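You operate a simulated robot arm through the tools that you are given. There is no shell and no other tool.

Carry out the task below with a simulated robot arm. There is one attempt and no reset: what you move stays moved.

TASK
Sand the pale door's rough patch, then seat and pin the steel hinge.
Fine: the orange sanding block goes back; press the hinge into its cup, then push the hinge pin home into the hinge barrel. Tip and ram nothing that leans or stands free. Pinch, break and dent nothing; leave nothing switched on. What is to be rubbed or washed off counts as gone when no trace of it is left.

The check looks at the end state, three seconds after you hand in, the way a careful person would. Anything else that was tipped, shoved, dropped, spilled or broken makes it a failure.

THE ROBOT
A 7-joint arm with a two-finger parallel gripper, fixed in place. Base frame: the origin is at the foot of the arm, x ahead of it, y to its left, z up; the work surface is at about z = 880. Readings come in mm, rad, newtons and seconds.
Its first joint turns from -2.601 to 2.601 rad. Payload 3.43 kg.
The TCP is the grasp point between the finger pads, 30 mm short of the fingertips. In the tool frame z runs along the fingers and y along their closing line. Largest opening 94 mm; finger width 28, thickness 10; the body of the gripper, 50 by 96 mm, starts 55 mm behind the TCP.
Orientation is that of the tool frame in the base frame, as a unit quaternion [w, x, y, z]. With the fingers straight down and closing along the base's y, the tool's x points along the base's -x, its y along +y and its z along -z.

THE INTERFACE
- The arm moves only by the tool servo_tool. Its argument "plan" is a list of rows, each a list of 6 numbers: the shift along the tool's x, y, z in units of 400 mm (1.0 is 400 mm), then the turn, a rotation vector about the tool's x, y, z in units of 120 degrees (1.0 is 120 degrees). In form: [[dx, dy, dz, wx, wy, wz], ...]. A call has 1 to 20 rows; each row is the pose to reach, as a shift and turn from the pose commanded when the call began, along the tool's axes at that moment. "claw" is the gripper command, from -1 (fully open) to 1 (shut), values between in proportion, set as the call begins (left out, the last holds). A call with a number of a shift or a turn outside -1 to 1 is refused whole. Rows are played at 5 a second. More than 50 mm and 0.15 rad between two rows, or a gripper value outside its range, and nothing of the call is played. Where a pose cannot be reached the arm comes as near as it can. A force on the tool above 40 N (or 10 N above the force at the start of the call, whichever is more), or a blocked arm, ends the call early, and 0.2 s more pass. Each finger travels about 45 mm/s and halts on what it meets, pressing with about 35 N; the grip force reading is that of the motor and also rises with nothing between the fingers. The clock runs only during rows and for 0.2 s after the last one: add rows that repeat a pose to give the fingers time. The reply holds the time, the measured pose of the TCP, the force on the tool along the base axes, the opening and the grip force, in the units named above and with some noise, with the torque about the TCP (base axes, N m) and any sound that the robot's microphone picked up.
- Cameras (640 x 400 px; columns grow to the right, rows downward): "scene" is fixed at [60.9, -654, 1633.8]; the picture's right is [-0.76, -0.65, 0.00], its down [-0.49, 0.57, -0.66] and it looks along [0.43, -0.50, -0.75] (base axes); focal length 314 px, centre (320, 200). "wrist" rides on the gripper at [76, 14, -102] in the tool frame; the picture's right is [-0.18, 0.98, 0.00], its down [-0.75, -0.14, -0.64] and it looks along [-0.63, -0.12, 0.77] (tool axes); focal length 243 px, centre (320, 200). There is no depth. A picture from a camera that has moved, and an enlarged one, comes with that camera's place and axes in the base frame and with its lens. The place of the scene camera against the robot may be out by one fixed shift of up to 25 mm in any direction.
- capture(camera): a new picture of that camera. It takes no simulated time.
- zoom(camera, box): a new picture of the part [left, top, right, bottom] of that camera's present view, enlarged. It takes no simulated time.
- sign_off(): hands the job in; it is judged then, once.

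Nothing tells you positions but the pictures and the camera data. Unless the task says otherwise, let go and move clear before handing in.

The tools are called after "Call:" as name(argument=value, ...) on one line, values as JSON. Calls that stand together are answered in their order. servo_tool: Moves the arm, as the interface text tells. Its arguments: {"type":"object","properties":{"plan":{"type":"array","items":{"type":"array","items":{"type":"number"}}},"claw":{"type":"number"}},"required":["plan"]} The other tools are called the same way: capture (camera) takes a picture; zoom (camera, box) takes an enlarged picture of a part of a camera's view; sign_off () hands the job in.

At the start:

```text
t: 0.0
tool_pos: [562.7, -810.8, 1229.1]
tcp_rot: [0.0, 0.0, 1.0, 0.0]
force: [-0.1, -0.3, 0.0]
wrist_torque: [-0.04, -0.01, 0.01]
finger_gap: 94.0
grasp_force: 0.1
```

scene: 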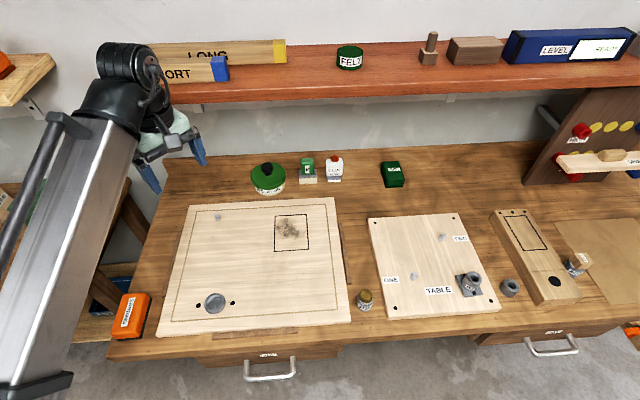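
wrist: 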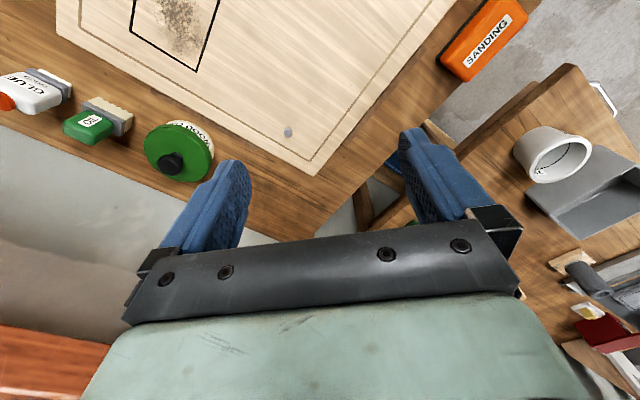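

I see a bench with the pale door (left), with a rough grey patch in an outlined box, an orange sanding block at its left front corner, and a hinge cup hole or hinge near the door's front edge. I'll look closer at everything before moving.

Call:
zoom(camera="scene", box=[160, 180, 360, 350])

Call:
zoom(camera="scene", box=[340, 190, 640, 340])

Call:
zoom(camera="scene", box=[60, 240, 240, 400])

Call:
zoom(camera="scene", box=[230, 130, 430, 230])

Call:
capture(camera="wrist")

```text
2.35 times, centred on (260, 265) of scene
camera zoom: at [60.9, -654.0, 1633.8], right [-0.76, -0.65, 0.0], down [-0.49, 0.57, -0.66], along [0.43, -0.5, -0.75], focal length 738 px, centre (461, 47)
```

zoom: 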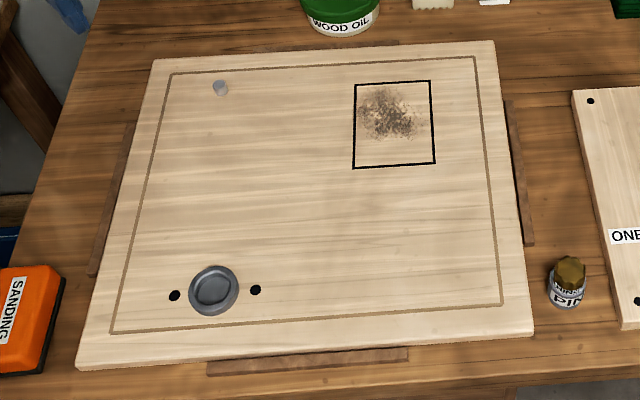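

```text
2.13 times, centred on (490, 265) of scene
camera zoom: at [60.9, -654.0, 1633.8], right [-0.76, -0.65, 0.0], down [-0.49, 0.57, -0.66], along [0.43, -0.5, -0.75], focal length 669 px, centre (-43, 61)
```

zoom: 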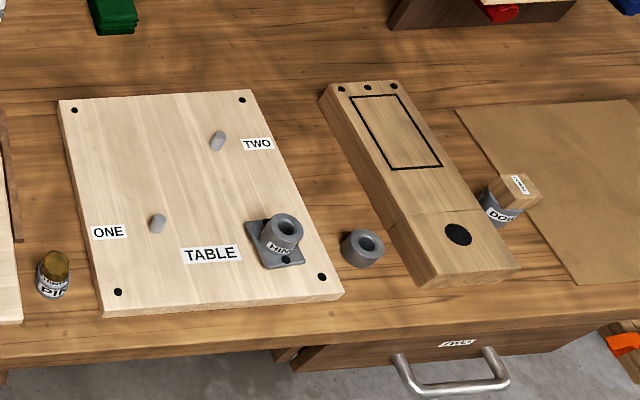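

```text
2.50 times, centred on (150, 320) of scene
camera zoom: at [60.9, -654.0, 1633.8], right [-0.76, -0.65, 0.0], down [-0.49, 0.57, -0.66], along [0.43, -0.5, -0.75], focal length 784 px, centre (745, -100)
```

zoom: 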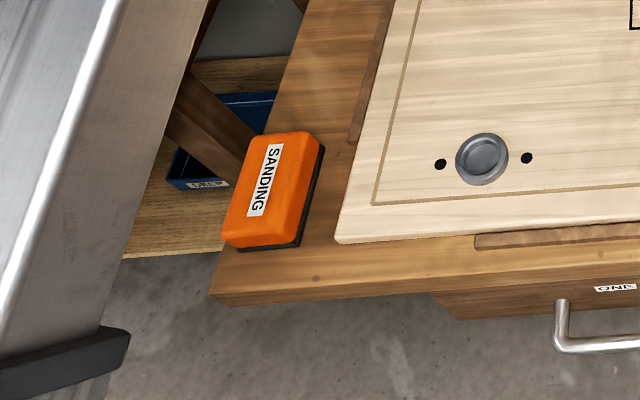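

```text
3.20 times, centred on (330, 180) of scene
camera zoom: at [60.9, -654.0, 1633.8], right [-0.76, -0.65, 0.0], down [-0.49, 0.57, -0.66], along [0.43, -0.5, -0.75], focal length 1003 px, centre (288, 264)
```

zoom: 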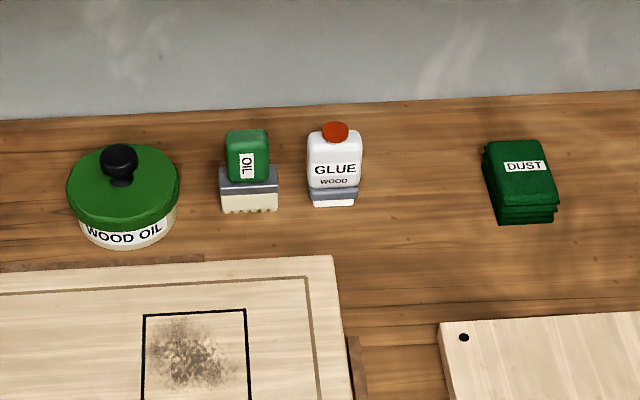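

```text
taken
camera wrist: at [487.4, -798.0, 1331.6], right [0.18, 0.98, 0.0], down [0.75, -0.14, 0.64], along [0.63, -0.12, -0.77], focal length 243 px, centre (320, 200)
```

wrist: 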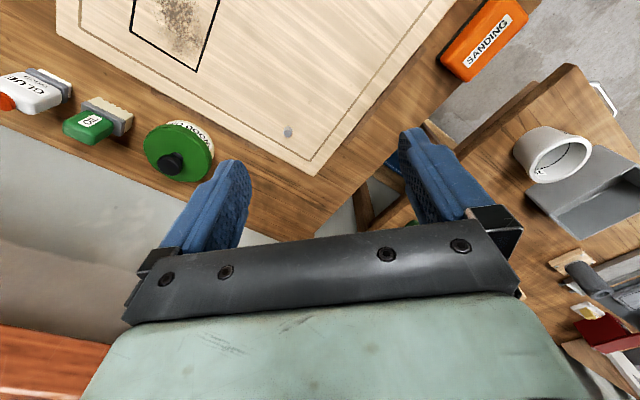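

I need much closer views to identify the hinge, cup, hinge pin and the sanding block's home.

Call:
zoom(camera="scene", box=[180, 280, 260, 330])

Call:
zoom(camera="scene", box=[340, 275, 420, 325])

Call:
zoom(camera="scene", box=[440, 260, 536, 320])

Call:
zoom(camera="scene", box=[190, 195, 270, 245])

Call:
zoom(camera="scene", box=[540, 240, 640, 303])

Call:
zoom(camera="scene", box=[400, 220, 480, 290])

Call:
zoom(camera="scene", box=[540, 100, 640, 190])

Call:
zoom(camera="wrist", box=[500, 100, 640, 400])

```text
8.00 times, centred on (220, 305) of scene
camera zoom: at [60.9, -654.0, 1633.8], right [-0.76, -0.65, 0.0], down [-0.49, 0.57, -0.66], along [0.43, -0.5, -0.75], focal length 2508 px, centre (1120, -640)
```

zoom: 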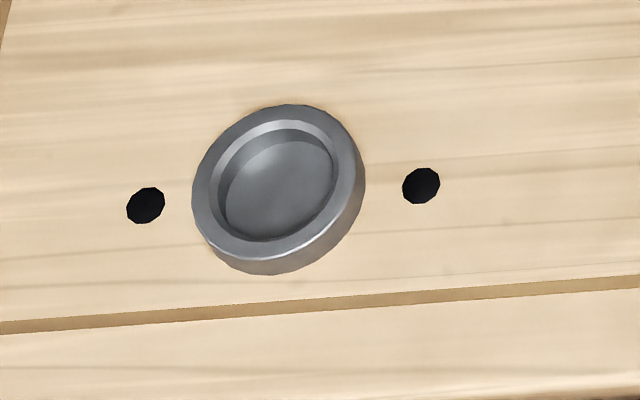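

```text
8.00 times, centred on (380, 300) of scene
camera zoom: at [60.9, -654.0, 1633.8], right [-0.76, -0.65, 0.0], down [-0.49, 0.57, -0.66], along [0.43, -0.5, -0.75], focal length 2508 px, centre (-160, -600)
```

zoom: 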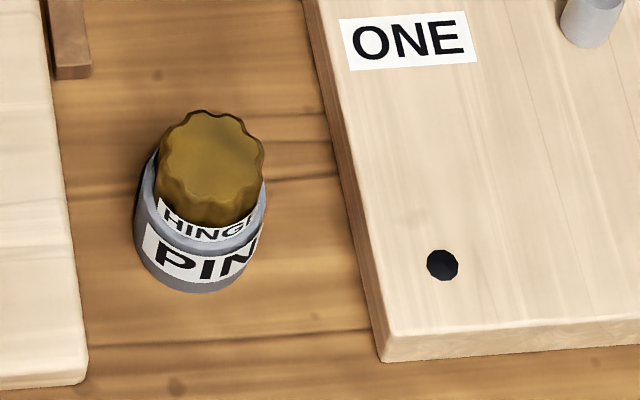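

```text
6.67 times, centred on (488, 290) of scene
camera zoom: at [60.9, -654.0, 1633.8], right [-0.76, -0.65, 0.0], down [-0.49, 0.57, -0.66], along [0.43, -0.5, -0.75], focal length 2090 px, centre (-800, -400)
```

zoom: 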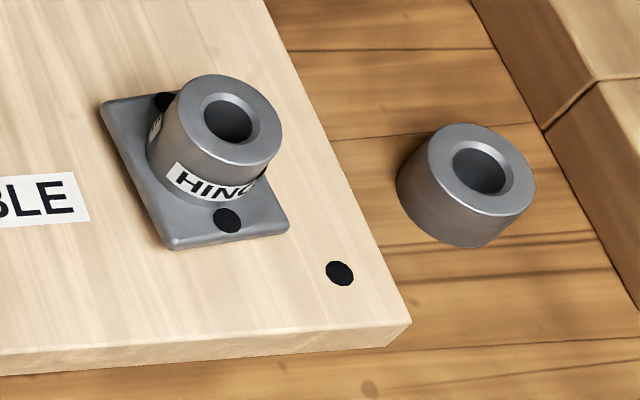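

```text
8.00 times, centred on (230, 220) of scene
camera zoom: at [60.9, -654.0, 1633.8], right [-0.76, -0.65, 0.0], down [-0.49, 0.57, -0.66], along [0.43, -0.5, -0.75], focal length 2508 px, centre (1040, 40)
```

zoom: 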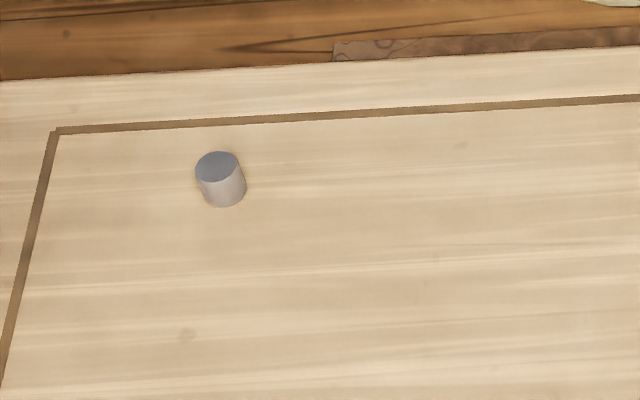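

```text
6.35 times, centred on (590, 272) of scene
camera zoom: at [60.9, -654.0, 1633.8], right [-0.76, -0.65, 0.0], down [-0.49, 0.57, -0.66], along [0.43, -0.5, -0.75], focal length 1991 px, centre (-1394, -254)
```

zoom: 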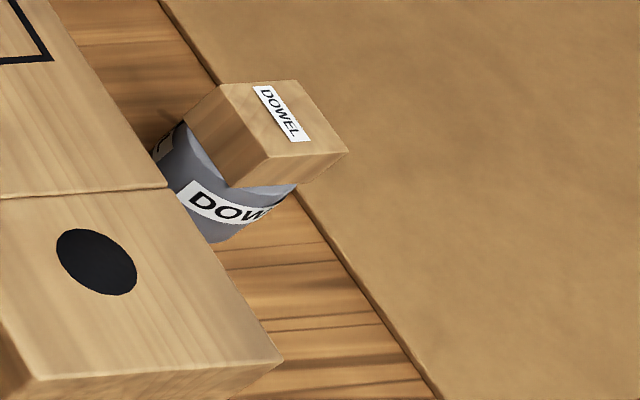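

```text
5.71 times, centred on (440, 255) of scene
camera zoom: at [60.9, -654.0, 1633.8], right [-0.76, -0.65, 0.0], down [-0.49, 0.57, -0.66], along [0.43, -0.5, -0.75], focal length 1792 px, centre (-366, -114)
```

zoom: 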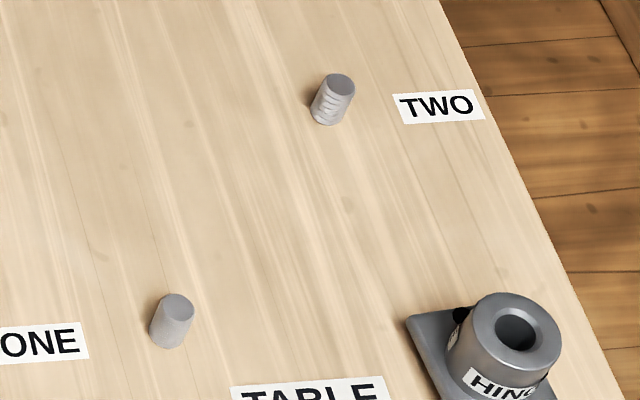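

```text
4.44 times, centred on (590, 145) of scene
camera zoom: at [60.9, -654.0, 1633.8], right [-0.76, -0.65, 0.0], down [-0.49, 0.57, -0.66], along [0.43, -0.5, -0.75], focal length 1394 px, centre (-880, 444)
```

zoom: 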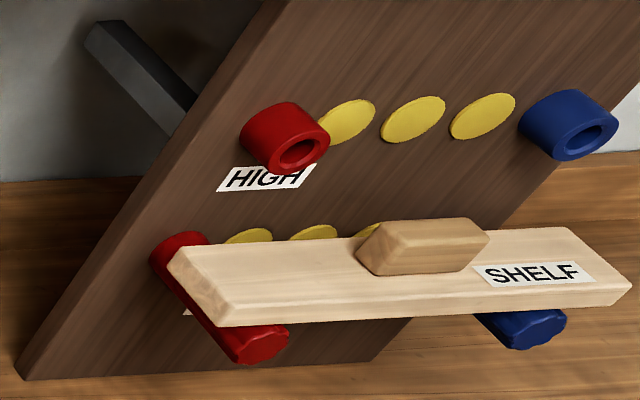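

```text
1.33 times, centred on (570, 250) of wrist
camera zoom: at [487.4, -798.0, 1331.6], right [0.18, 0.98, 0.0], down [0.75, -0.14, 0.64], along [0.63, -0.12, -0.77], focal length 324 px, centre (-13, 133)
```

zoom: 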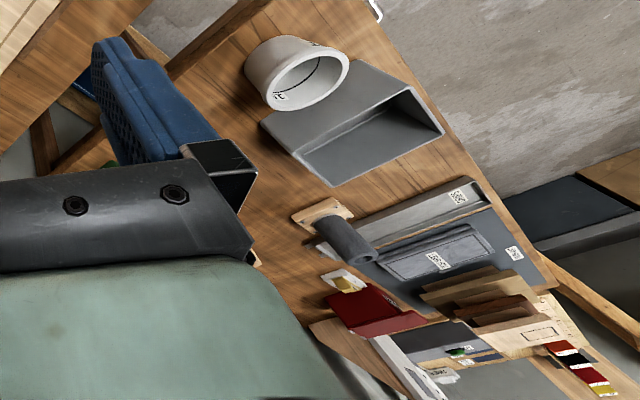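

The door carries a steel disc with two dark holes beside it. A HINGE PIN stands in a holder and a HINGE-labelled barrel stands on the other panel. I'll move over the disc for a closer wrist view.

Call:
servo_tool(plan=[[0.0465, 0.038, 0.0745, 0, 0, 0], [0.093, 0.076, 0.149, 0, 0, 0], [0.1395, 0.114, 0.2235, 0, 0, 0], [0.186, 0.152, 0.298, 0, 0, 0], [0.2325, 0.19, 0.3725, 0, 0, 0], [0.2325, 0.19, 0.3725, 0, 0, 0]], claw=-1)

Call:
capture(camera="wrist")

Call:
capture(camera="scene")

```text
t: 1.4
tool_pos: [471.1, -736.0, 1080.3]
tcp_rot: [0.0, 0.0, 1.0, 0.0]
force: [0.1, -0.7, 1.2]
wrist_torque: [-0.03, -0.01, -0.01]
finger_gap: 94.1
grasp_force: 0.0
```

```text
taken
camera wrist: at [394.6, -723.0, 1182.2], right [0.18, 0.98, 0.0], down [0.75, -0.14, 0.64], along [0.63, -0.12, -0.77], focal length 243 px, centre (320, 200)
```

wrist: 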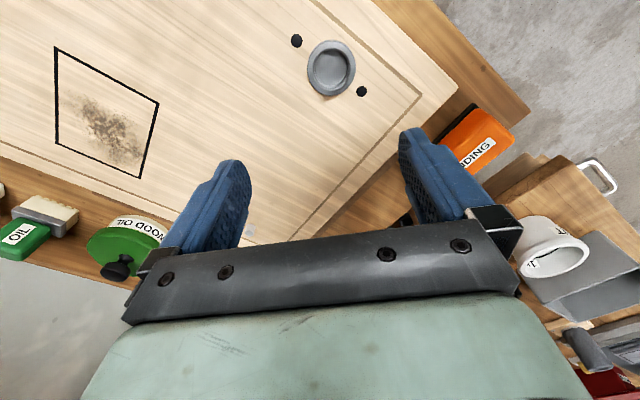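

```text
taken
```

scene: 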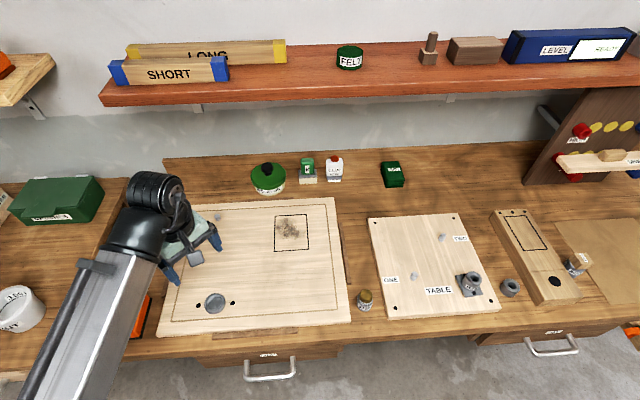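

Call:
zoom(camera="wrist", box=[250, 10, 410, 120])

Call:
zoom(camera="wrist", box=[20, 30, 200, 200])

Call:
zoom(camera="wrist", box=[400, 60, 560, 200])

Call:
zoom(camera="scene", box=[80, 280, 240, 380])

```text
3.64 times, centred on (330, 65) of wrist
camera zoom: at [394.6, -723.0, 1182.2], right [0.18, 0.98, 0.0], down [0.75, -0.14, 0.64], along [0.63, -0.12, -0.77], focal length 882 px, centre (284, 691)
```

zoom: 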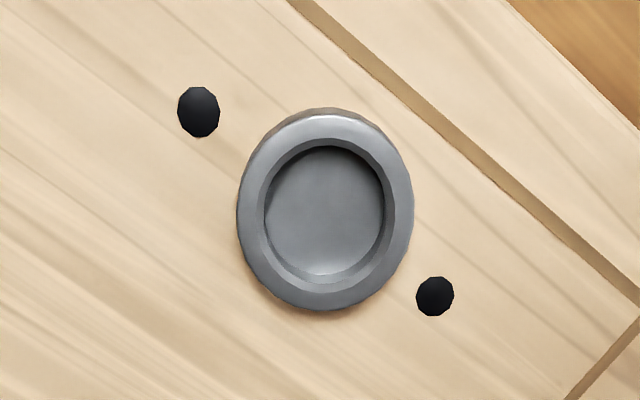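

```text
2.35 times, centred on (110, 115) of wrist
camera zoom: at [394.6, -723.0, 1182.2], right [0.18, 0.98, 0.0], down [0.75, -0.14, 0.64], along [0.63, -0.12, -0.77], focal length 571 px, centre (814, 400)
```

zoom: 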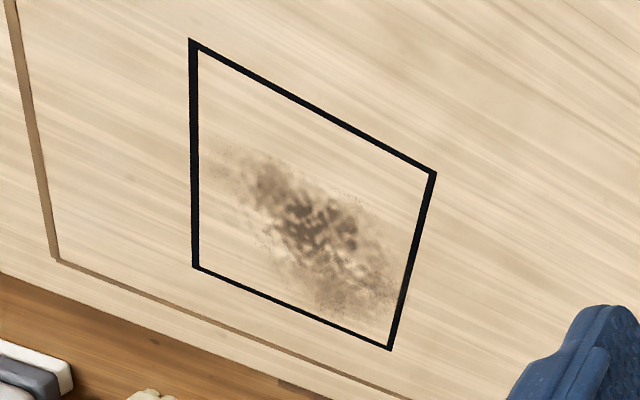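

```text
2.86 times, centred on (480, 130) of wrist
camera zoom: at [394.6, -723.0, 1182.2], right [0.18, 0.98, 0.0], down [0.75, -0.14, 0.64], along [0.63, -0.12, -0.77], focal length 693 px, centre (-137, 400)
```

zoom: 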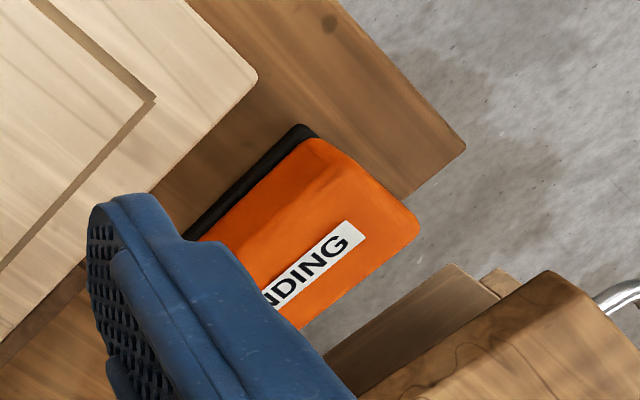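

```text
4.00 times, centred on (160, 330) of scene
camera zoom: at [60.9, -654.0, 1633.8], right [-0.76, -0.65, 0.0], down [-0.49, 0.57, -0.66], along [0.43, -0.5, -0.75], focal length 1254 px, centre (960, -320)
```

zoom: 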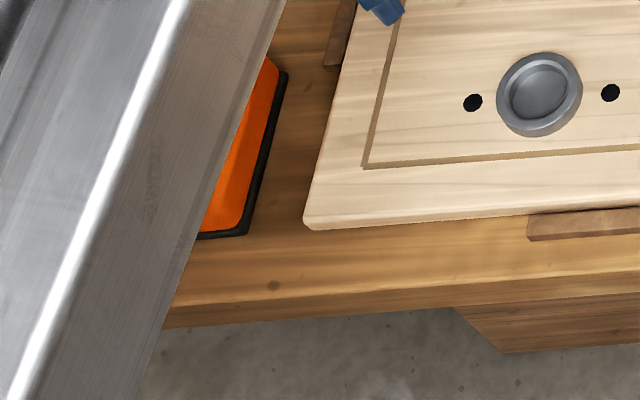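

The disc looks like the steel hinge, standing proud of its bore in the door and waiting to be pressed flush. The patch seems to lie near the edge of reach, so I'll test reach in free air well above the door.

Call:
servo_tool(plan=[[0, -0.11, 0, 0, 0, 0], [0, -0.22, 0, 0, 0, 0], [0, -0.33, 0, 0, 0, 0], [0, -0.44, 0, 0, 0, 0], [0, -0.55, 0, 0, 0, 0], [0, -0.65, 0, 0, 0, 0], [0, -0.65, 0, 0, 0, 0], [0, -0.65, 0, 0, 0, 0]])

Call:
capture(camera="wrist")

Call:
capture(camera="scene")

```text
t: 3.2
tool_pos: [471.8, -996.2, 1080.9]
tcp_rot: [0.001, 0.0, 1.0, 0.0]
force: [-0.2, 0.8, -0.2]
wrist_torque: [0.01, 0.01, -0.03]
finger_gap: 94.0
grasp_force: 0.0
```

```text
taken
camera wrist: at [394.5, -981.7, 1182.1], right [0.18, 0.98, 0.0], down [0.75, -0.14, 0.64], along [0.63, -0.12, -0.77], focal length 243 px, centre (320, 200)
```

wrist: 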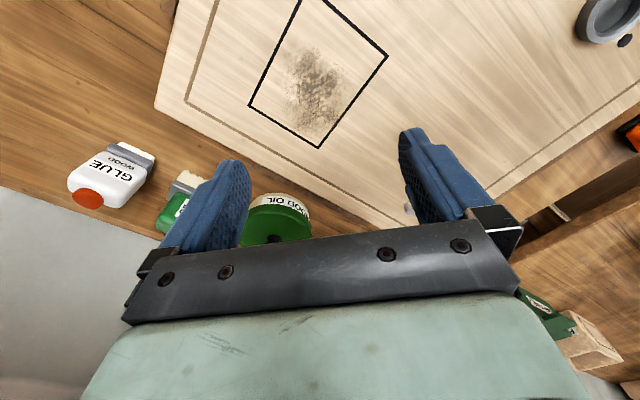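

```text
taken
```

scene: 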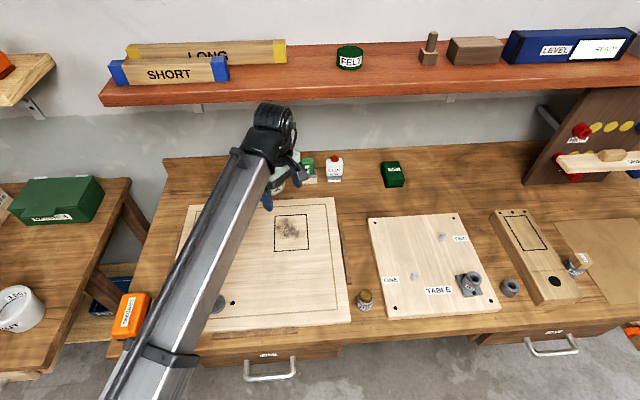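

Reach at this height is fine (r about 1100). I'll lower slowly over the patch, staying clear of the door, to see if the arm also reaches low down here.

Call:
servo_tool(plan=[[0, 0, 0.1, 0, 0, 0], [0, 0, 0.2, 0, 0, 0], [0, 0, 0.3, 0, 0, 0], [0, 0, 0.325, 0, 0, 0], [0, 0, 0.325, 0, 0, 0]])

Call:
capture(camera="wrist")

```text
t: 4.4
tool_pos: [471.4, -995.0, 951.5]
tcp_rot: [0.0, 0.0, 1.0, 0.001]
force: [0.6, 0.3, 0.8]
wrist_torque: [0.02, -0.03, -0.01]
finger_gap: 94.0
grasp_force: 0.1
```

```text
taken
camera wrist: at [395.3, -981.8, 1052.4], right [0.18, 0.98, 0.0], down [0.75, -0.14, 0.64], along [0.63, -0.12, -0.77], focal length 243 px, centre (320, 200)
```

wrist: 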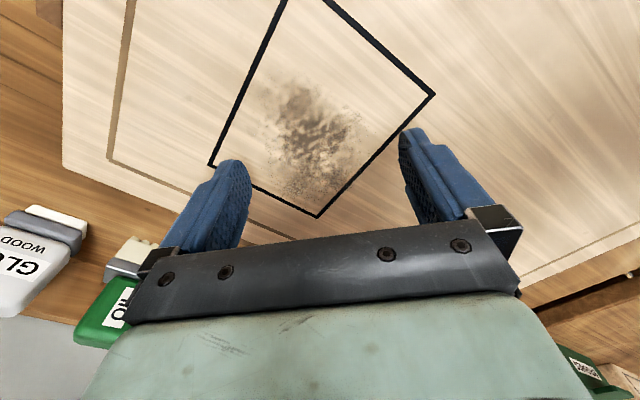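

Reach low down at the patch is fine and the door top is at about z≈900. Now I'll rise and look at the pin and the HINGE-labelled barrel.

Call:
servo_tool(plan=[[0, 0, -0.12, 0, 0, 0], [0, 0, -0.24, 0, 0, 0], [0, 0, -0.36, 0, 0, 0], [0.12, 0.01, -0.4, 0, 0, 0], [0.24, 0.02, -0.4, 0, 0, 0], [0.36, 0.03, -0.4, 0, 0, 0], [0.48, 0.04, -0.4, 0, 0, 0], [0.6, 0.05, -0.4, 0, 0, 0], [0.7, 0.06, -0.4, 0, 0, 0], [0.7, 0.06, -0.4, 0, 0, 0], [0.7, 0.06, -0.4, 0, 0, 0]])

Call:
capture(camera="wrist")

Call:
capture(camera="scene")

```text
refused: row 4 steps farther than a row can; nothing moved
```

```text
taken
camera wrist: at [395.3, -981.8, 1052.4], right [0.18, 0.98, 0.0], down [0.75, -0.14, 0.64], along [0.63, -0.12, -0.77], focal length 243 px, centre (320, 200)
```

wrist: 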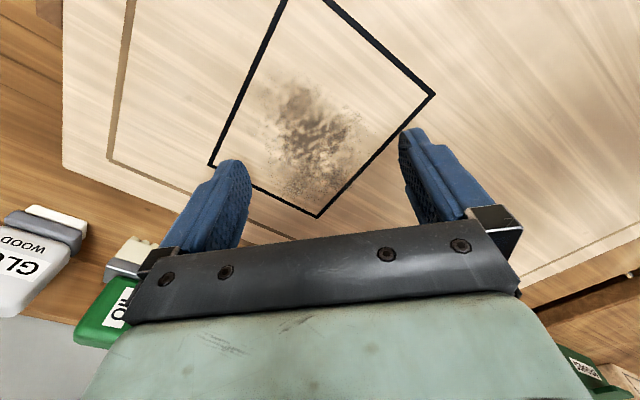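

```text
taken
```

scene: 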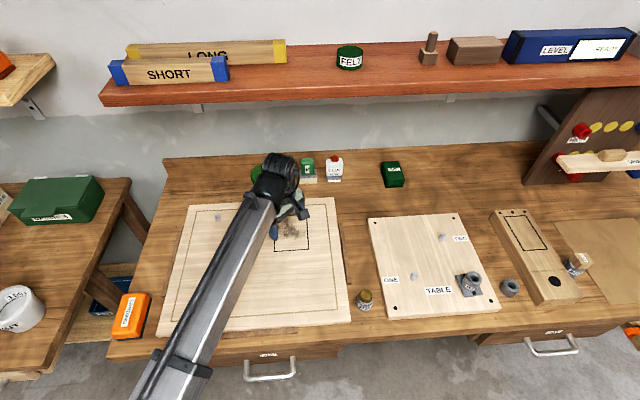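

The step was refused because one row was slightly too long, so nothing moved. I'll redo it with shorter steps.

Call:
servo_tool(plan=[[0, 0, -0.11, 0, 0, 0], [0, 0, -0.22, 0, 0, 0], [0, 0, -0.33, 0, 0, 0], [0.02, 0, -0.42, 0, 0, 0], [0.12, 0.01, -0.42, 0, 0, 0], [0.23, 0.02, -0.42, 0, 0, 0], [0.34, 0.03, -0.42, 0, 0, 0], [0.45, 0.04, -0.42, 0, 0, 0], [0.56, 0.05, -0.42, 0, 0, 0], [0.67, 0.06, -0.42, 0, 0, 0], [0.7, 0.06, -0.42, 0, 0, 0], [0.7, 0.06, -0.42, 0, 0, 0]])

Call:
capture(camera="wrist")

Call:
capture(camera="scene")

```text
t: 7.0
tool_pos: [189.4, -971.3, 1120.9]
tcp_rot: [0.0, 0.0, 1.0, 0.0]
force: [0.3, -0.5, 0.4]
wrist_torque: [0.03, 0.0, 0.01]
finger_gap: 93.9
grasp_force: 0.0
```

```text
taken
camera wrist: at [114.0, -958.4, 1221.6], right [0.18, 0.98, 0.0], down [0.75, -0.14, 0.64], along [0.63, -0.12, -0.77], focal length 243 px, centre (320, 200)
```

wrist: 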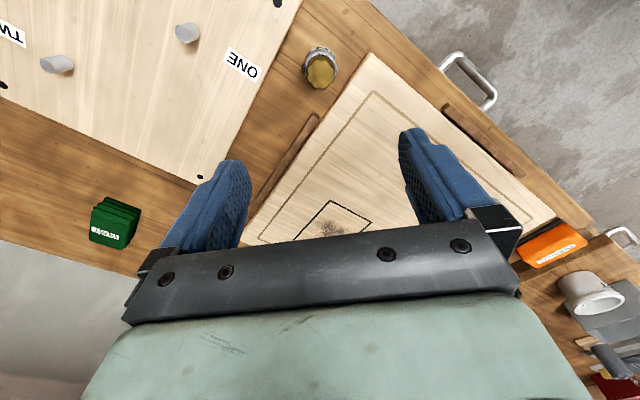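

```text
taken
```

scene: 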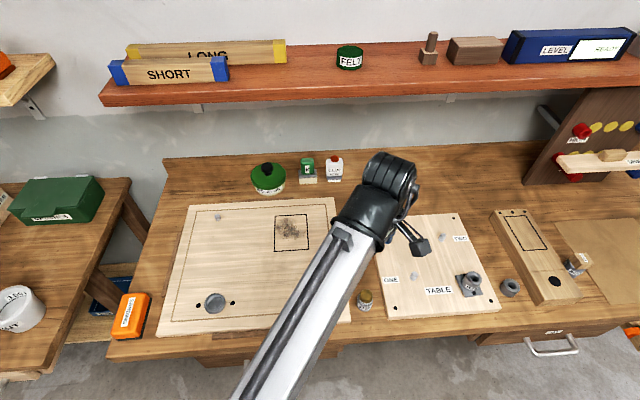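

Call:
zoom(camera="wrist", box=[280, 30, 360, 100])

Call:
servo_tool(plan=[[0.11, -0.06, 0, 0, 0, 0], [0.21, -0.12, 0, 0, 0, 0], [0.31, -0.18, 0, 0, 0, 0], [0.35, -0.24, 0, 0, 0, 0], [0.37, -0.34, 0, 0, 0, 0], [0.4, -0.42, 0, 0, 0, 0], [0.4, -0.45, 0, 0, 0, 0], [0.4, -0.45, 0, 0, 0, 0]])

Call:
capture(camera="wrist")

Call:
capture(camera="scene")

```text
5.71 times, centred on (320, 65) of wrist
camera zoom: at [114.0, -958.4, 1221.6], right [0.18, 0.98, 0.0], down [0.75, -0.14, 0.64], along [0.63, -0.12, -0.77], focal length 1386 px, centre (320, 971)
```

zoom: 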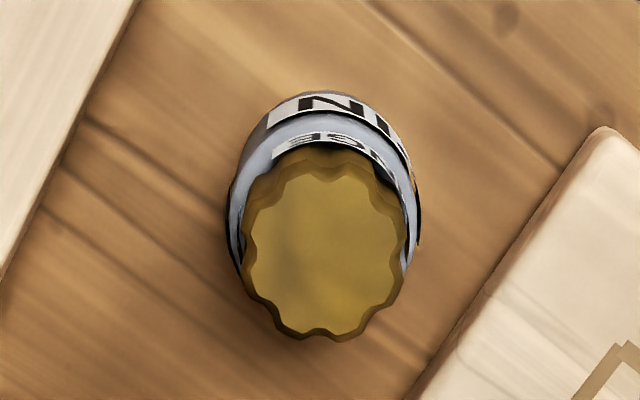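

```text
refused: row 1 steps farther than a row can; nothing moved
```

```text
taken
camera wrist: at [114.0, -958.4, 1221.6], right [0.18, 0.98, 0.0], down [0.75, -0.14, 0.64], along [0.63, -0.12, -0.77], focal length 243 px, centre (320, 200)
```

wrist: 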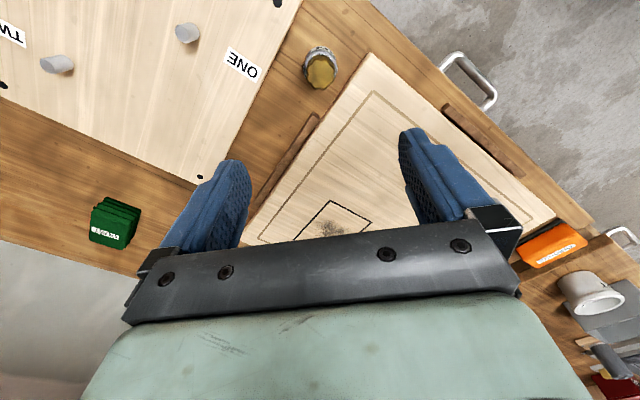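

```text
taken
```

scene: 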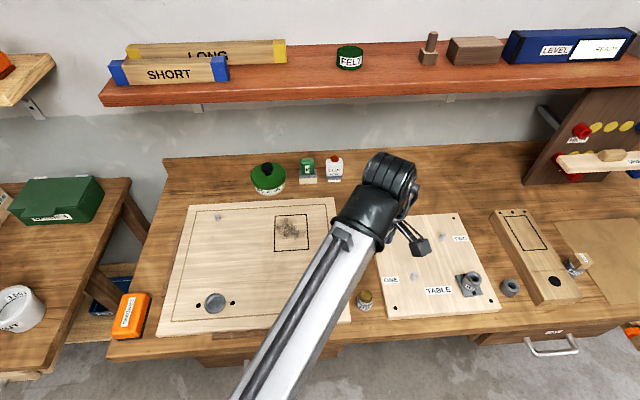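

Call:
servo_tool(plan=[[0.08, -0.08, 0, 0, 0, 0], [0.16, -0.16, 0, 0, 0, 0], [0.24, -0.24, 0, 0, 0, 0], [0.32, -0.32, 0, 0, 0, 0], [0.4, -0.4, 0, 0, 0, 0], [0.4, -0.45, 0, 0, 0, 0], [0.4, -0.45, 0, 0, 0, 0]])

Call:
capture(camera="wrist")

Call:
capture(camera="scene")

```text
t: 8.6
tool_pos: [32.0, -1128.9, 1114.2]
tcp_rot: [0.0, 0.0, 1.0, 0.0]
force: [-0.4, 0.2, -0.4]
wrist_torque: [0.01, 0.0, 0.02]
finger_gap: 94.1
grasp_force: 0.1
out of reach, approached as far as the arm can: row 6, 7
```

```text
taken
camera wrist: at [-44.6, -1115.6, 1216.5], right [0.18, 0.98, 0.0], down [0.75, -0.14, 0.64], along [0.63, -0.12, -0.77], focal length 243 px, centre (320, 200)
```

wrist: 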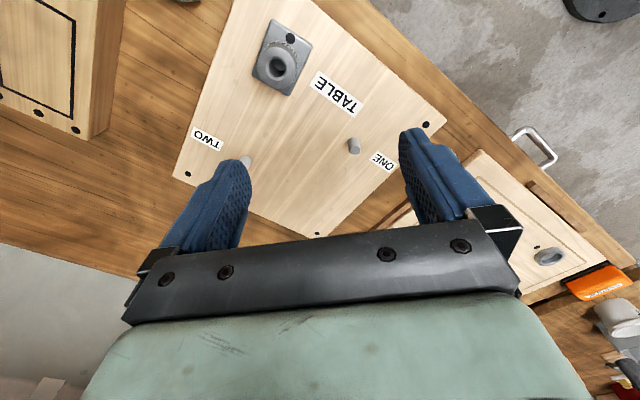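

```text
taken
```

scene: 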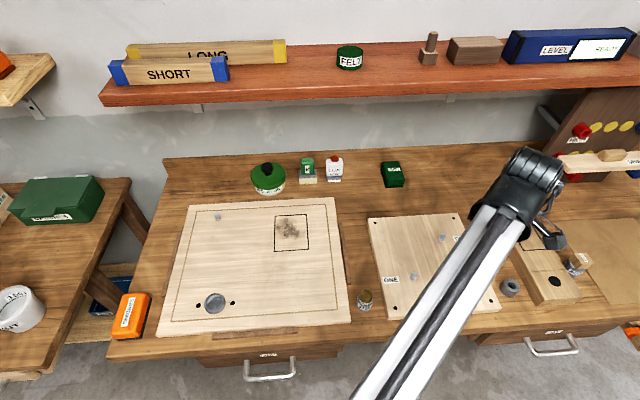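

Call:
zoom(camera="wrist", box=[230, 0, 370, 110])

Call:
zoom(camera="wrist", box=[500, 230, 600, 300])

Call:
zoom(camera="wrist", box=[320, 100, 440, 200])

```text
3.64 times, centred on (300, 55) of wrist
camera zoom: at [-44.6, -1115.6, 1216.5], right [0.18, 0.98, 0.0], down [0.75, -0.14, 0.64], along [0.63, -0.12, -0.77], focal length 882 px, centre (393, 727)
```

zoom: 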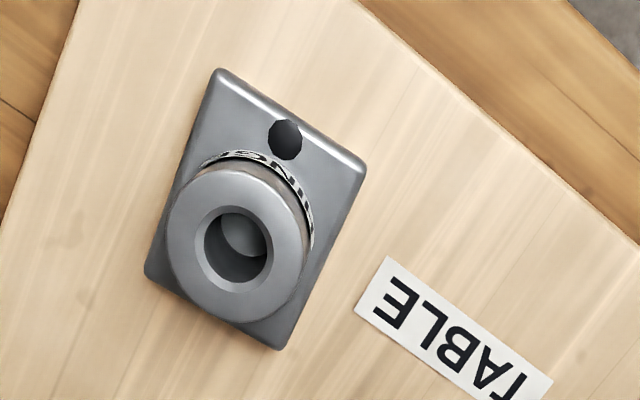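

```text
5.71 times, centred on (550, 265) of wrist
camera zoom: at [-44.6, -1115.6, 1216.5], right [0.18, 0.98, 0.0], down [0.75, -0.14, 0.64], along [0.63, -0.12, -0.77], focal length 1386 px, centre (-994, -171)
```

zoom: 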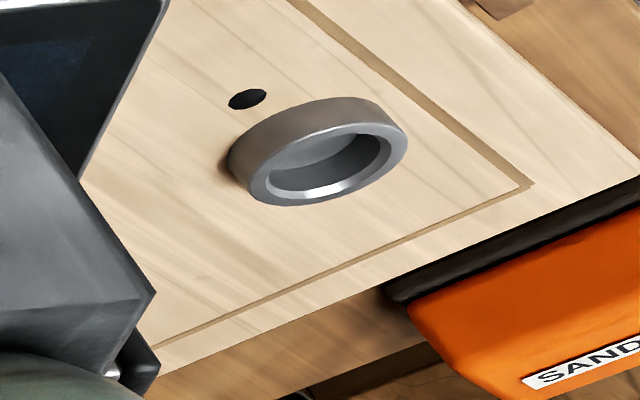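

```text
4.00 times, centred on (380, 150) of wrist
camera zoom: at [-44.6, -1115.6, 1216.5], right [0.18, 0.98, 0.0], down [0.75, -0.14, 0.64], along [0.63, -0.12, -0.77], focal length 970 px, centre (80, 400)
```

zoom: 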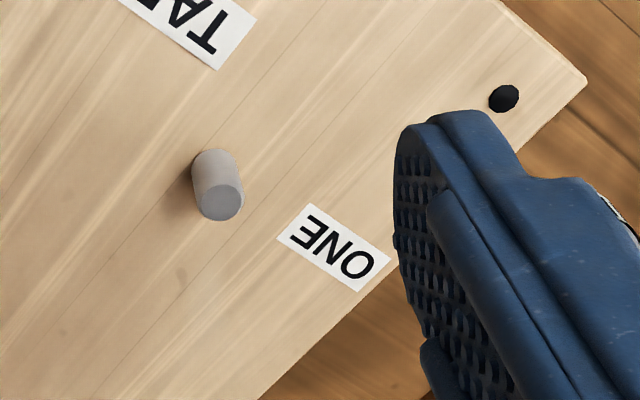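

The bracket on the TABLE panel is the hinge barrel (blind bore, HINGE label). The door disc sits proud of its bore. Next I'll swing over to look at the sanding block.

Call:
servo_tool(plan=[[-0.07, 0.07, 0, 0, 0, 0], [-0.15, 0.155, 0, 0, 0, 0], [-0.23, 0.24, 0, 0, 0, 0], [-0.31, 0.325, 0, 0, 0, 0], [-0.39, 0.41, 0, 0, 0, 0], [-0.47, 0.495, 0, 0, 0, 0], [-0.55, 0.58, 0, 0, 0, 0], [-0.63, 0.66, 0, 0, 0, 0], [-0.68, 0.71, 0, 0, 0, 0]])

Call:
servo_tool(plan=[[-0.08, 0.08, 0, 0, 0, 0], [-0.16, 0.16, 0, 0, 0, 0], [-0.24, 0.24, 0, 0, 0, 0], [-0.32, 0.32, 0, 0, 0, 0], [-0.4, 0.4, 0, 0, 0, 0], [-0.48, 0.48, 0, 0, 0, 0], [-0.56, 0.56, 0, 0, 0, 0], [-0.64, 0.64, 0, 0, 0, 0], [-0.69, 0.69, 0, 0, 0, 0], [-0.69, 0.69, 0, 0, 0, 0]])

Call:
capture(camera="wrist")

Call:
capture(camera="scene")

```text
t: 10.6
tool_pos: [303.2, -845.8, 1114.6]
tcp_rot: [0.0, 0.0, 1.0, 0.0]
force: [-0.3, 0.0, -0.6]
wrist_torque: [-0.01, -0.02, 0.01]
finger_gap: 94.1
grasp_force: 0.0
```

```text
t: 12.8
tool_pos: [577.8, -568.5, 1116.2]
tcp_rot: [0.0, -0.001, 1.0, 0.0]
force: [0.6, 0.2, -0.5]
wrist_torque: [0.01, 0.01, -0.02]
finger_gap: 94.0
grasp_force: 0.0
```

```text
taken
camera wrist: at [502.7, -555.4, 1218.1], right [0.18, 0.98, 0.0], down [0.75, -0.14, 0.64], along [0.63, -0.12, -0.77], focal length 243 px, centre (320, 200)
```

wrist: 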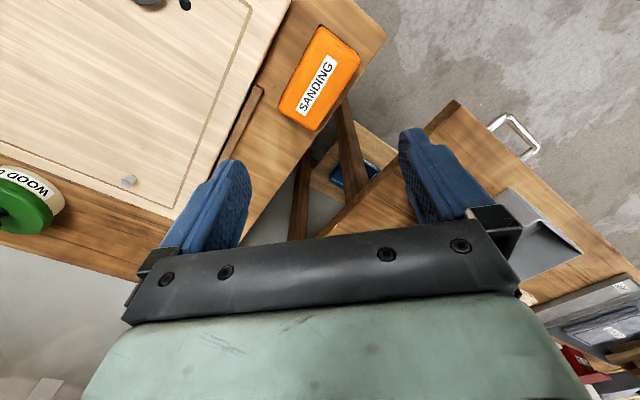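

```text
taken
```

scene: 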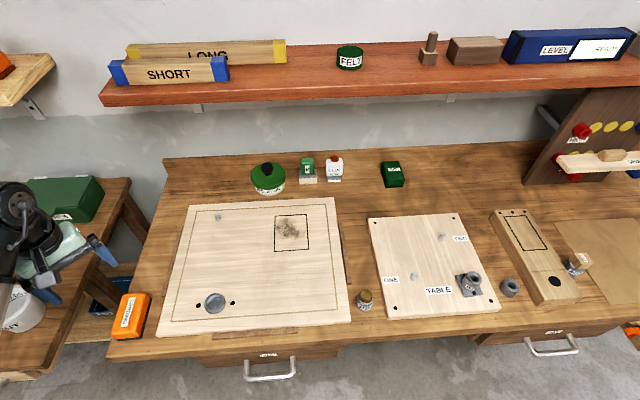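

Call:
zoom(camera="wrist", box=[230, 0, 410, 150])

Call:
zoom(camera="scene", box=[90, 270, 190, 350])

```text
2.67 times, centred on (320, 75) of wrist
camera zoom: at [502.7, -555.4, 1218.1], right [0.18, 0.98, 0.0], down [0.75, -0.14, 0.64], along [0.63, -0.12, -0.77], focal length 647 px, centre (320, 533)
```

zoom: 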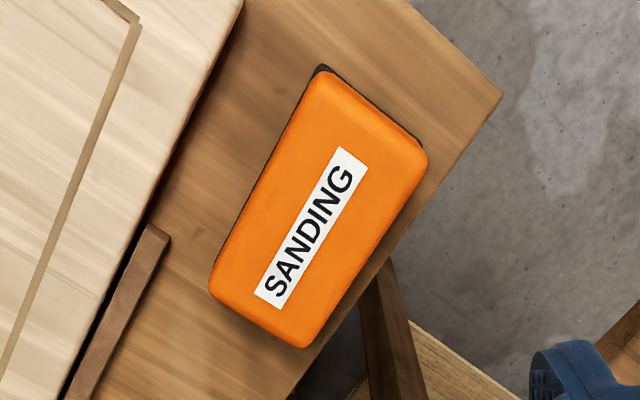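

```text
5.00 times, centred on (140, 310) of scene
camera zoom: at [60.9, -654.0, 1633.8], right [-0.76, -0.65, 0.0], down [-0.49, 0.57, -0.66], along [0.43, -0.5, -0.75], focal length 1568 px, centre (1220, -350)
```

zoom: 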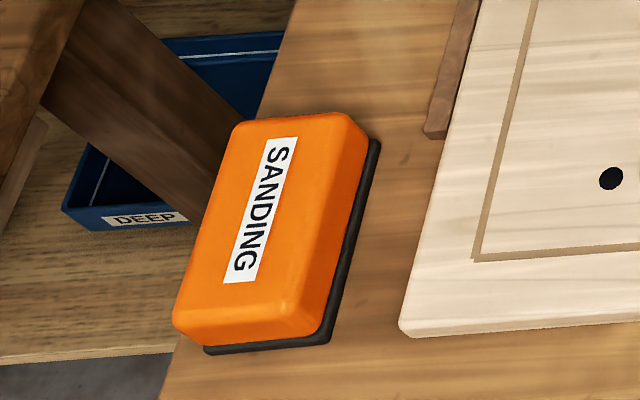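

The sanding block is about 52×96 mm, centred near (578, -573), long axis about -44° in base, with the door edge roughly 60 mm from its centre line. I'll yaw the tool to close across its narrow width and look again.

Call:
servo_tool(plan=[[0, 0, 0, 0, 0, 0.061], [0, 0, 0, 0, 0, 0.122], [0, 0, 0.03, 0, 0, 0.183], [0, 0, 0.06, 0, 0, 0.244], [0, -0.005, 0.09, 0, 0, 0.305], [0, -0.01, 0.12, 0, 0, 0.3667], [0, -0.01, 0.12, 0, 0, 0.3667]], claw=-0.574)

Call:
capture(camera="wrist")

Call:
capture(camera="scene")

```text
t: 14.4
tool_pos: [578.9, -575.2, 1067.5]
tcp_rot: [0.0, 0.376, 0.927, 0.0]
force: [-0.1, -0.2, 0.6]
wrist_torque: [-0.01, 0.0, 0.0]
finger_gap: 74.1
grasp_force: 0.0
```

```text
taken
camera wrist: at [534.4, -511.4, 1169.4], right [0.82, 0.58, 0.0], down [0.44, -0.63, 0.64], along [0.37, -0.52, -0.77], focal length 243 px, centre (320, 200)
```

wrist: 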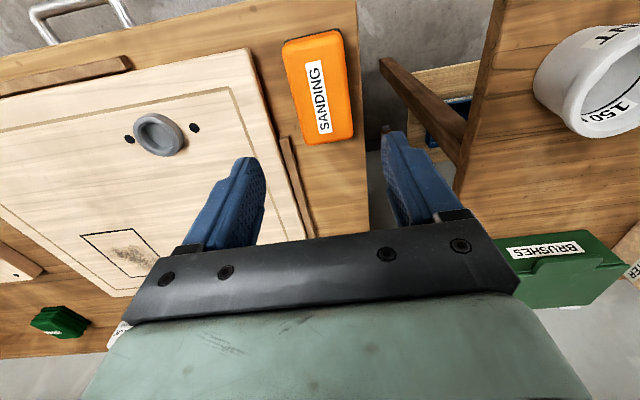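

```text
taken
```

scene: 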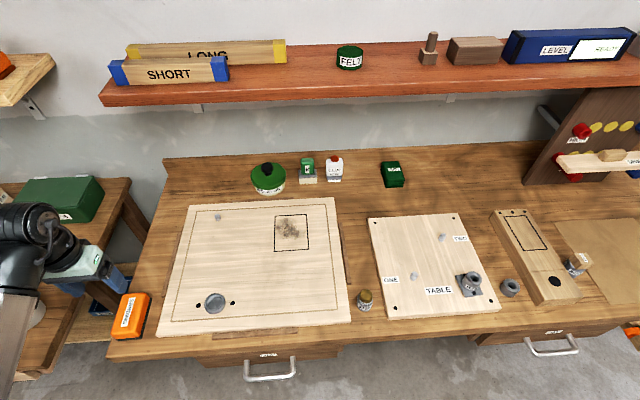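

Call:
zoom(camera="wrist", box=[240, 10, 400, 150])

```text
2.86 times, centred on (320, 80) of wrist
camera zoom: at [534.4, -511.4, 1169.4], right [0.82, 0.58, 0.0], down [0.44, -0.63, 0.64], along [0.37, -0.52, -0.77], focal length 693 px, centre (320, 543)
```

zoom: 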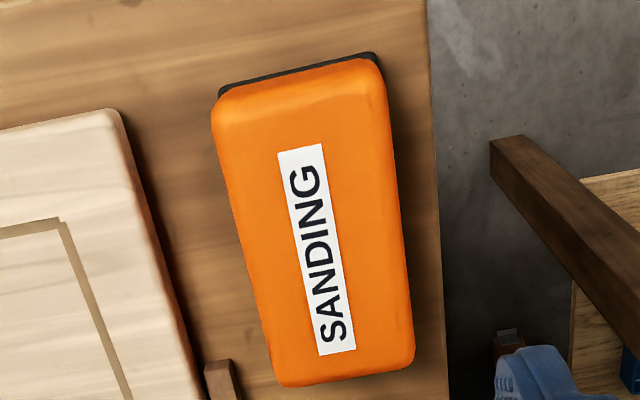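

The block is centred at about (579, -573) with top near z≈918, aligned with the jaws. I'll descend with a slight outward tilt (about the closing axis) to gain reach later, stopping short first to check.

Call:
servo_tool(plan=[[0.0035, 0.005, 0.08, 0, -0.03, 0], [0.0035, 0.005, 0.16, 0, -0.06, 0], [0.0035, 0.005, 0.24, 0, -0.09, 0], [0.0035, 0.005, 0.3, 0, -0.125, 0], [0.0035, 0.005, 0.3, 0, -0.125, 0]])

Call:
capture(camera="wrist")

Call:
zoom(camera="scene", box=[60, 230, 220, 360])

```text
t: 15.6
tool_pos: [579.9, -571.3, 947.5]
tcp_rot: [0.122, 0.37, 0.92, -0.049]
force: [0.0, 0.5, -0.3]
wrist_torque: [-0.02, 0.0, 0.01]
finger_gap: 74.1
grasp_force: 0.0
```

```text
taken
camera wrist: at [518.0, -492.1, 1026.3], right [0.81, 0.58, 0.05], down [0.31, -0.49, 0.82], along [0.5, -0.65, -0.58], focal length 243 px, centre (320, 200)
```

wrist: 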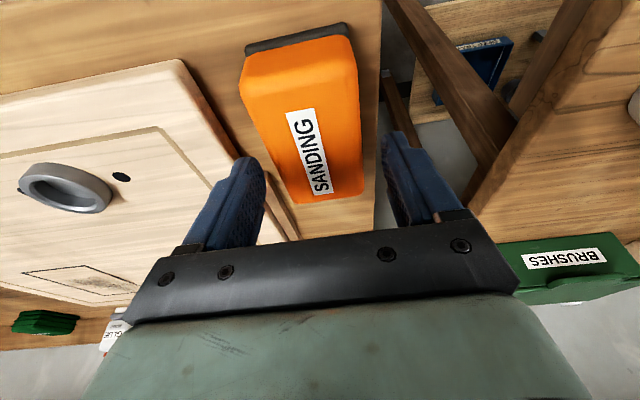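

```text
3.08 times, centred on (140, 295) of scene
camera zoom: at [60.9, -654.0, 1633.8], right [-0.76, -0.65, 0.0], down [-0.49, 0.57, -0.66], along [0.43, -0.5, -0.75], focal length 965 px, centre (874, -92)
```

zoom: 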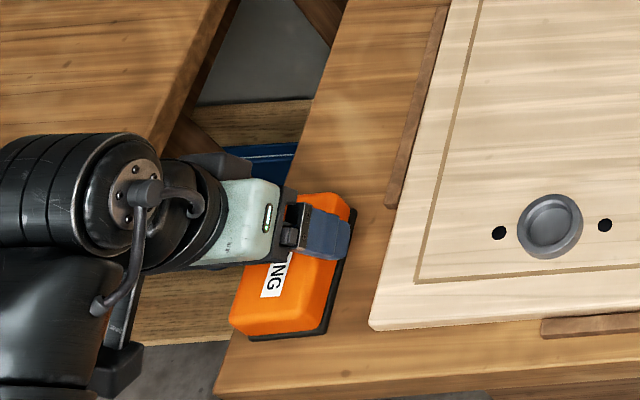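

Call:
servo_tool(plan=[[0.0068, 0, 0.0254, 0, 0, 0], [0.0136, 0, 0.0507, 0, 0, 0], [0.0204, 0, 0.0761, 0, 0, 0], [0.0204, 0, 0.0761, 0, 0, 0]])

Call:
capture(camera="wrist")

Call:
zoom(camera="scene", box=[60, 230, 220, 360])

```text
t: 16.6
tool_pos: [579.7, -571.3, 916.2]
tcp_rot: [0.121, 0.372, 0.919, -0.048]
force: [0.6, 1.1, 0.0]
wrist_torque: [0.04, -0.01, -0.01]
finger_gap: 74.0
grasp_force: 0.1
```

```text
taken
camera wrist: at [517.4, -492.7, 994.9], right [0.81, 0.58, 0.05], down [0.31, -0.49, 0.82], along [0.5, -0.65, -0.58], focal length 243 px, centre (320, 200)
```

wrist: 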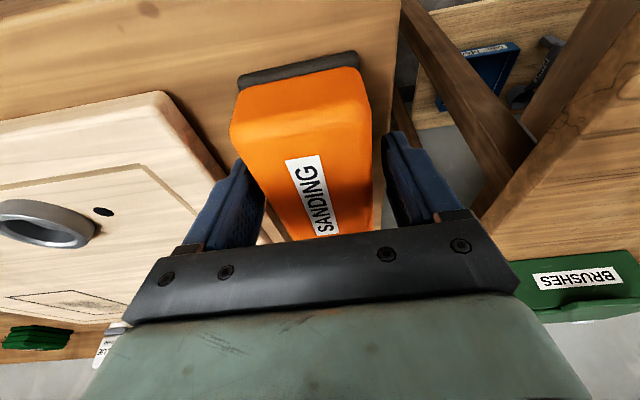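

```text
3.08 times, centred on (140, 295) of scene
camera zoom: at [60.9, -654.0, 1633.8], right [-0.76, -0.65, 0.0], down [-0.49, 0.57, -0.66], along [0.43, -0.5, -0.75], focal length 965 px, centre (874, -92)
```

zoom: 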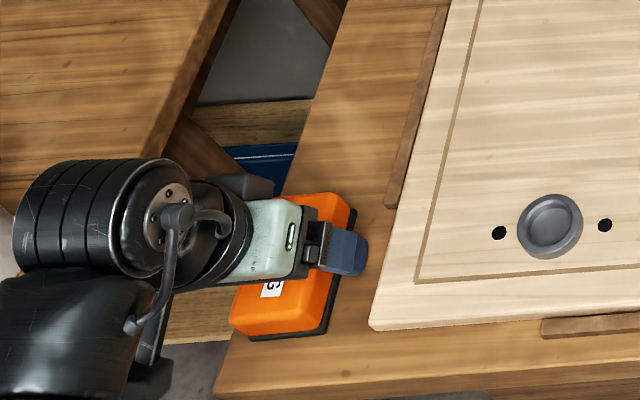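

Fingers straddle the block cleanly without touching anything. Closing.

Call:
servo_tool(plan=[[0, 0, 0, 0, 0, 0], [0, 0, 0, 0, 0, 0], [0, 0, 0, 0, 0, 0], [0, 0, 0, 0, 0, 0], [0, 0, 0, 0, 0, 0]], claw=1)

Call:
capture(camera="wrist")

Call:
zoom(camera="scene", box=[60, 230, 220, 360])

```text
t: 17.8
tool_pos: [578.8, -571.5, 915.5]
tcp_rot: [0.121, 0.371, 0.919, -0.048]
force: [-0.7, -0.5, 0.2]
wrist_torque: [-0.01, 0.01, -0.01]
finger_gap: 59.6
grasp_force: 34.5
```

```text
taken
camera wrist: at [517.5, -492.7, 995.0], right [0.81, 0.58, 0.05], down [0.31, -0.49, 0.82], along [0.5, -0.65, -0.58], focal length 243 px, centre (320, 200)
```

wrist: 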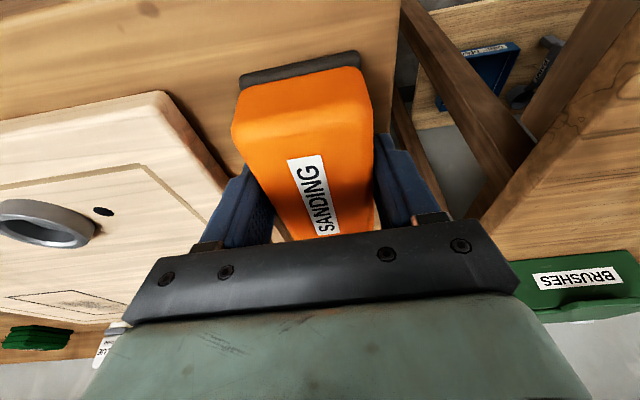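

```text
3.08 times, centred on (140, 295) of scene
camera zoom: at [60.9, -654.0, 1633.8], right [-0.76, -0.65, 0.0], down [-0.49, 0.57, -0.66], along [0.43, -0.5, -0.75], focal length 965 px, centre (874, -92)
```

zoom: 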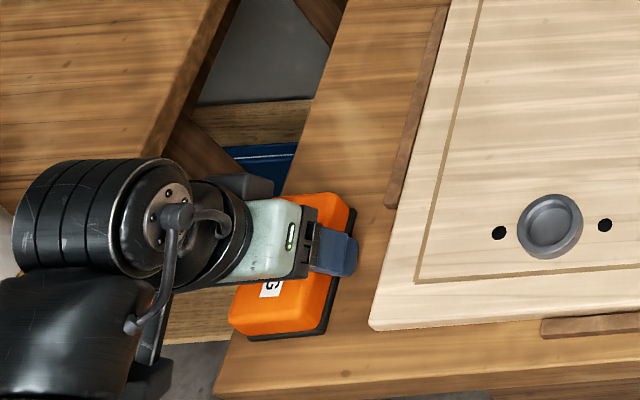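

Grip is firm (gap 59.6, the block's width; home TCP ≈ (579, -571.4, 915.7)). Lifting and carrying it over to the patch.

Call:
servo_tool(plan=[[-0.0146, 0, -0.0544, 0, 0, 0], [-0.0437, 0, -0.163, 0, 0, 0], [-0.0582, 0, -0.2173, 0, 0, 0], [-0.0843, -0.0484, -0.2103, 0, 0, 0], [-0.1366, -0.1451, -0.1963, 0, 0, 0], [-0.1889, -0.2418, -0.1823, 0, 0, 0], [-0.2412, -0.3385, -0.1683, 0, 0, 0], [-0.2935, -0.4352, -0.1543, 0, 0, 0], [-0.3458, -0.5319, -0.1403, 0, 0, 0], [-0.3981, -0.6286, -0.1263, 0, 0, 0], [-0.4504, -0.7253, -0.1123, 0, 0, 0], [-0.5027, -0.822, -0.0983, 0, 0, 0], [-0.555, -0.9187, -0.0843, 0, 0, 0], [-0.5812, -0.967, -0.0773, 0, 0, 0], [-0.5812, -0.967, -0.0773, 0, 0, 0]])

Call:
capture(camera="wrist")

Call:
capture(camera="scene")

```text
t: 21.0
tool_pos: [465.5, -999.5, 1007.3]
tcp_rot: [0.121, 0.371, 0.92, -0.047]
force: [-0.3, 0.5, -0.8]
wrist_torque: [0.01, 0.02, 0.01]
finger_gap: 59.4
grasp_force: 34.7
```

```text
taken
camera wrist: at [404.3, -920.8, 1085.1], right [0.81, 0.58, 0.05], down [0.31, -0.49, 0.82], along [0.5, -0.65, -0.58], focal length 243 px, centre (320, 200)
```

wrist: 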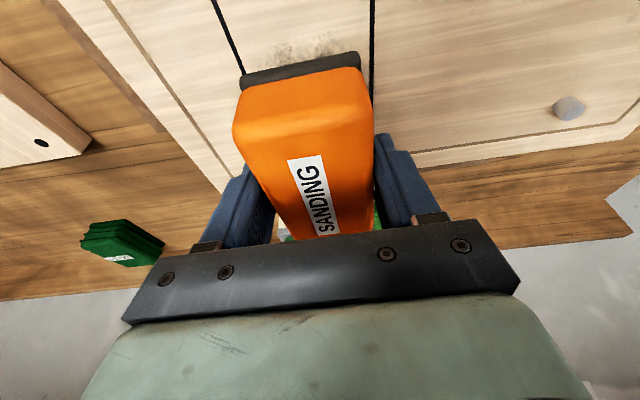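

```text
taken
```

scene: 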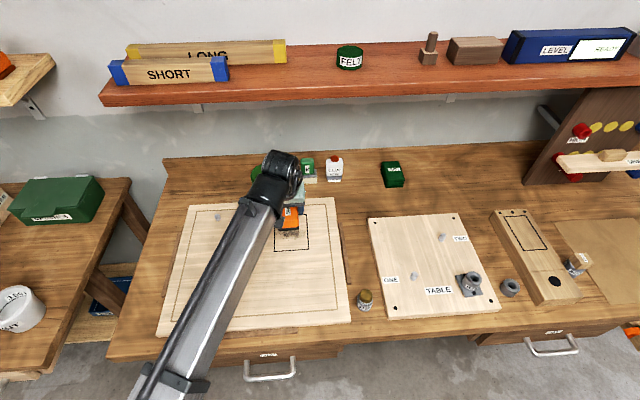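

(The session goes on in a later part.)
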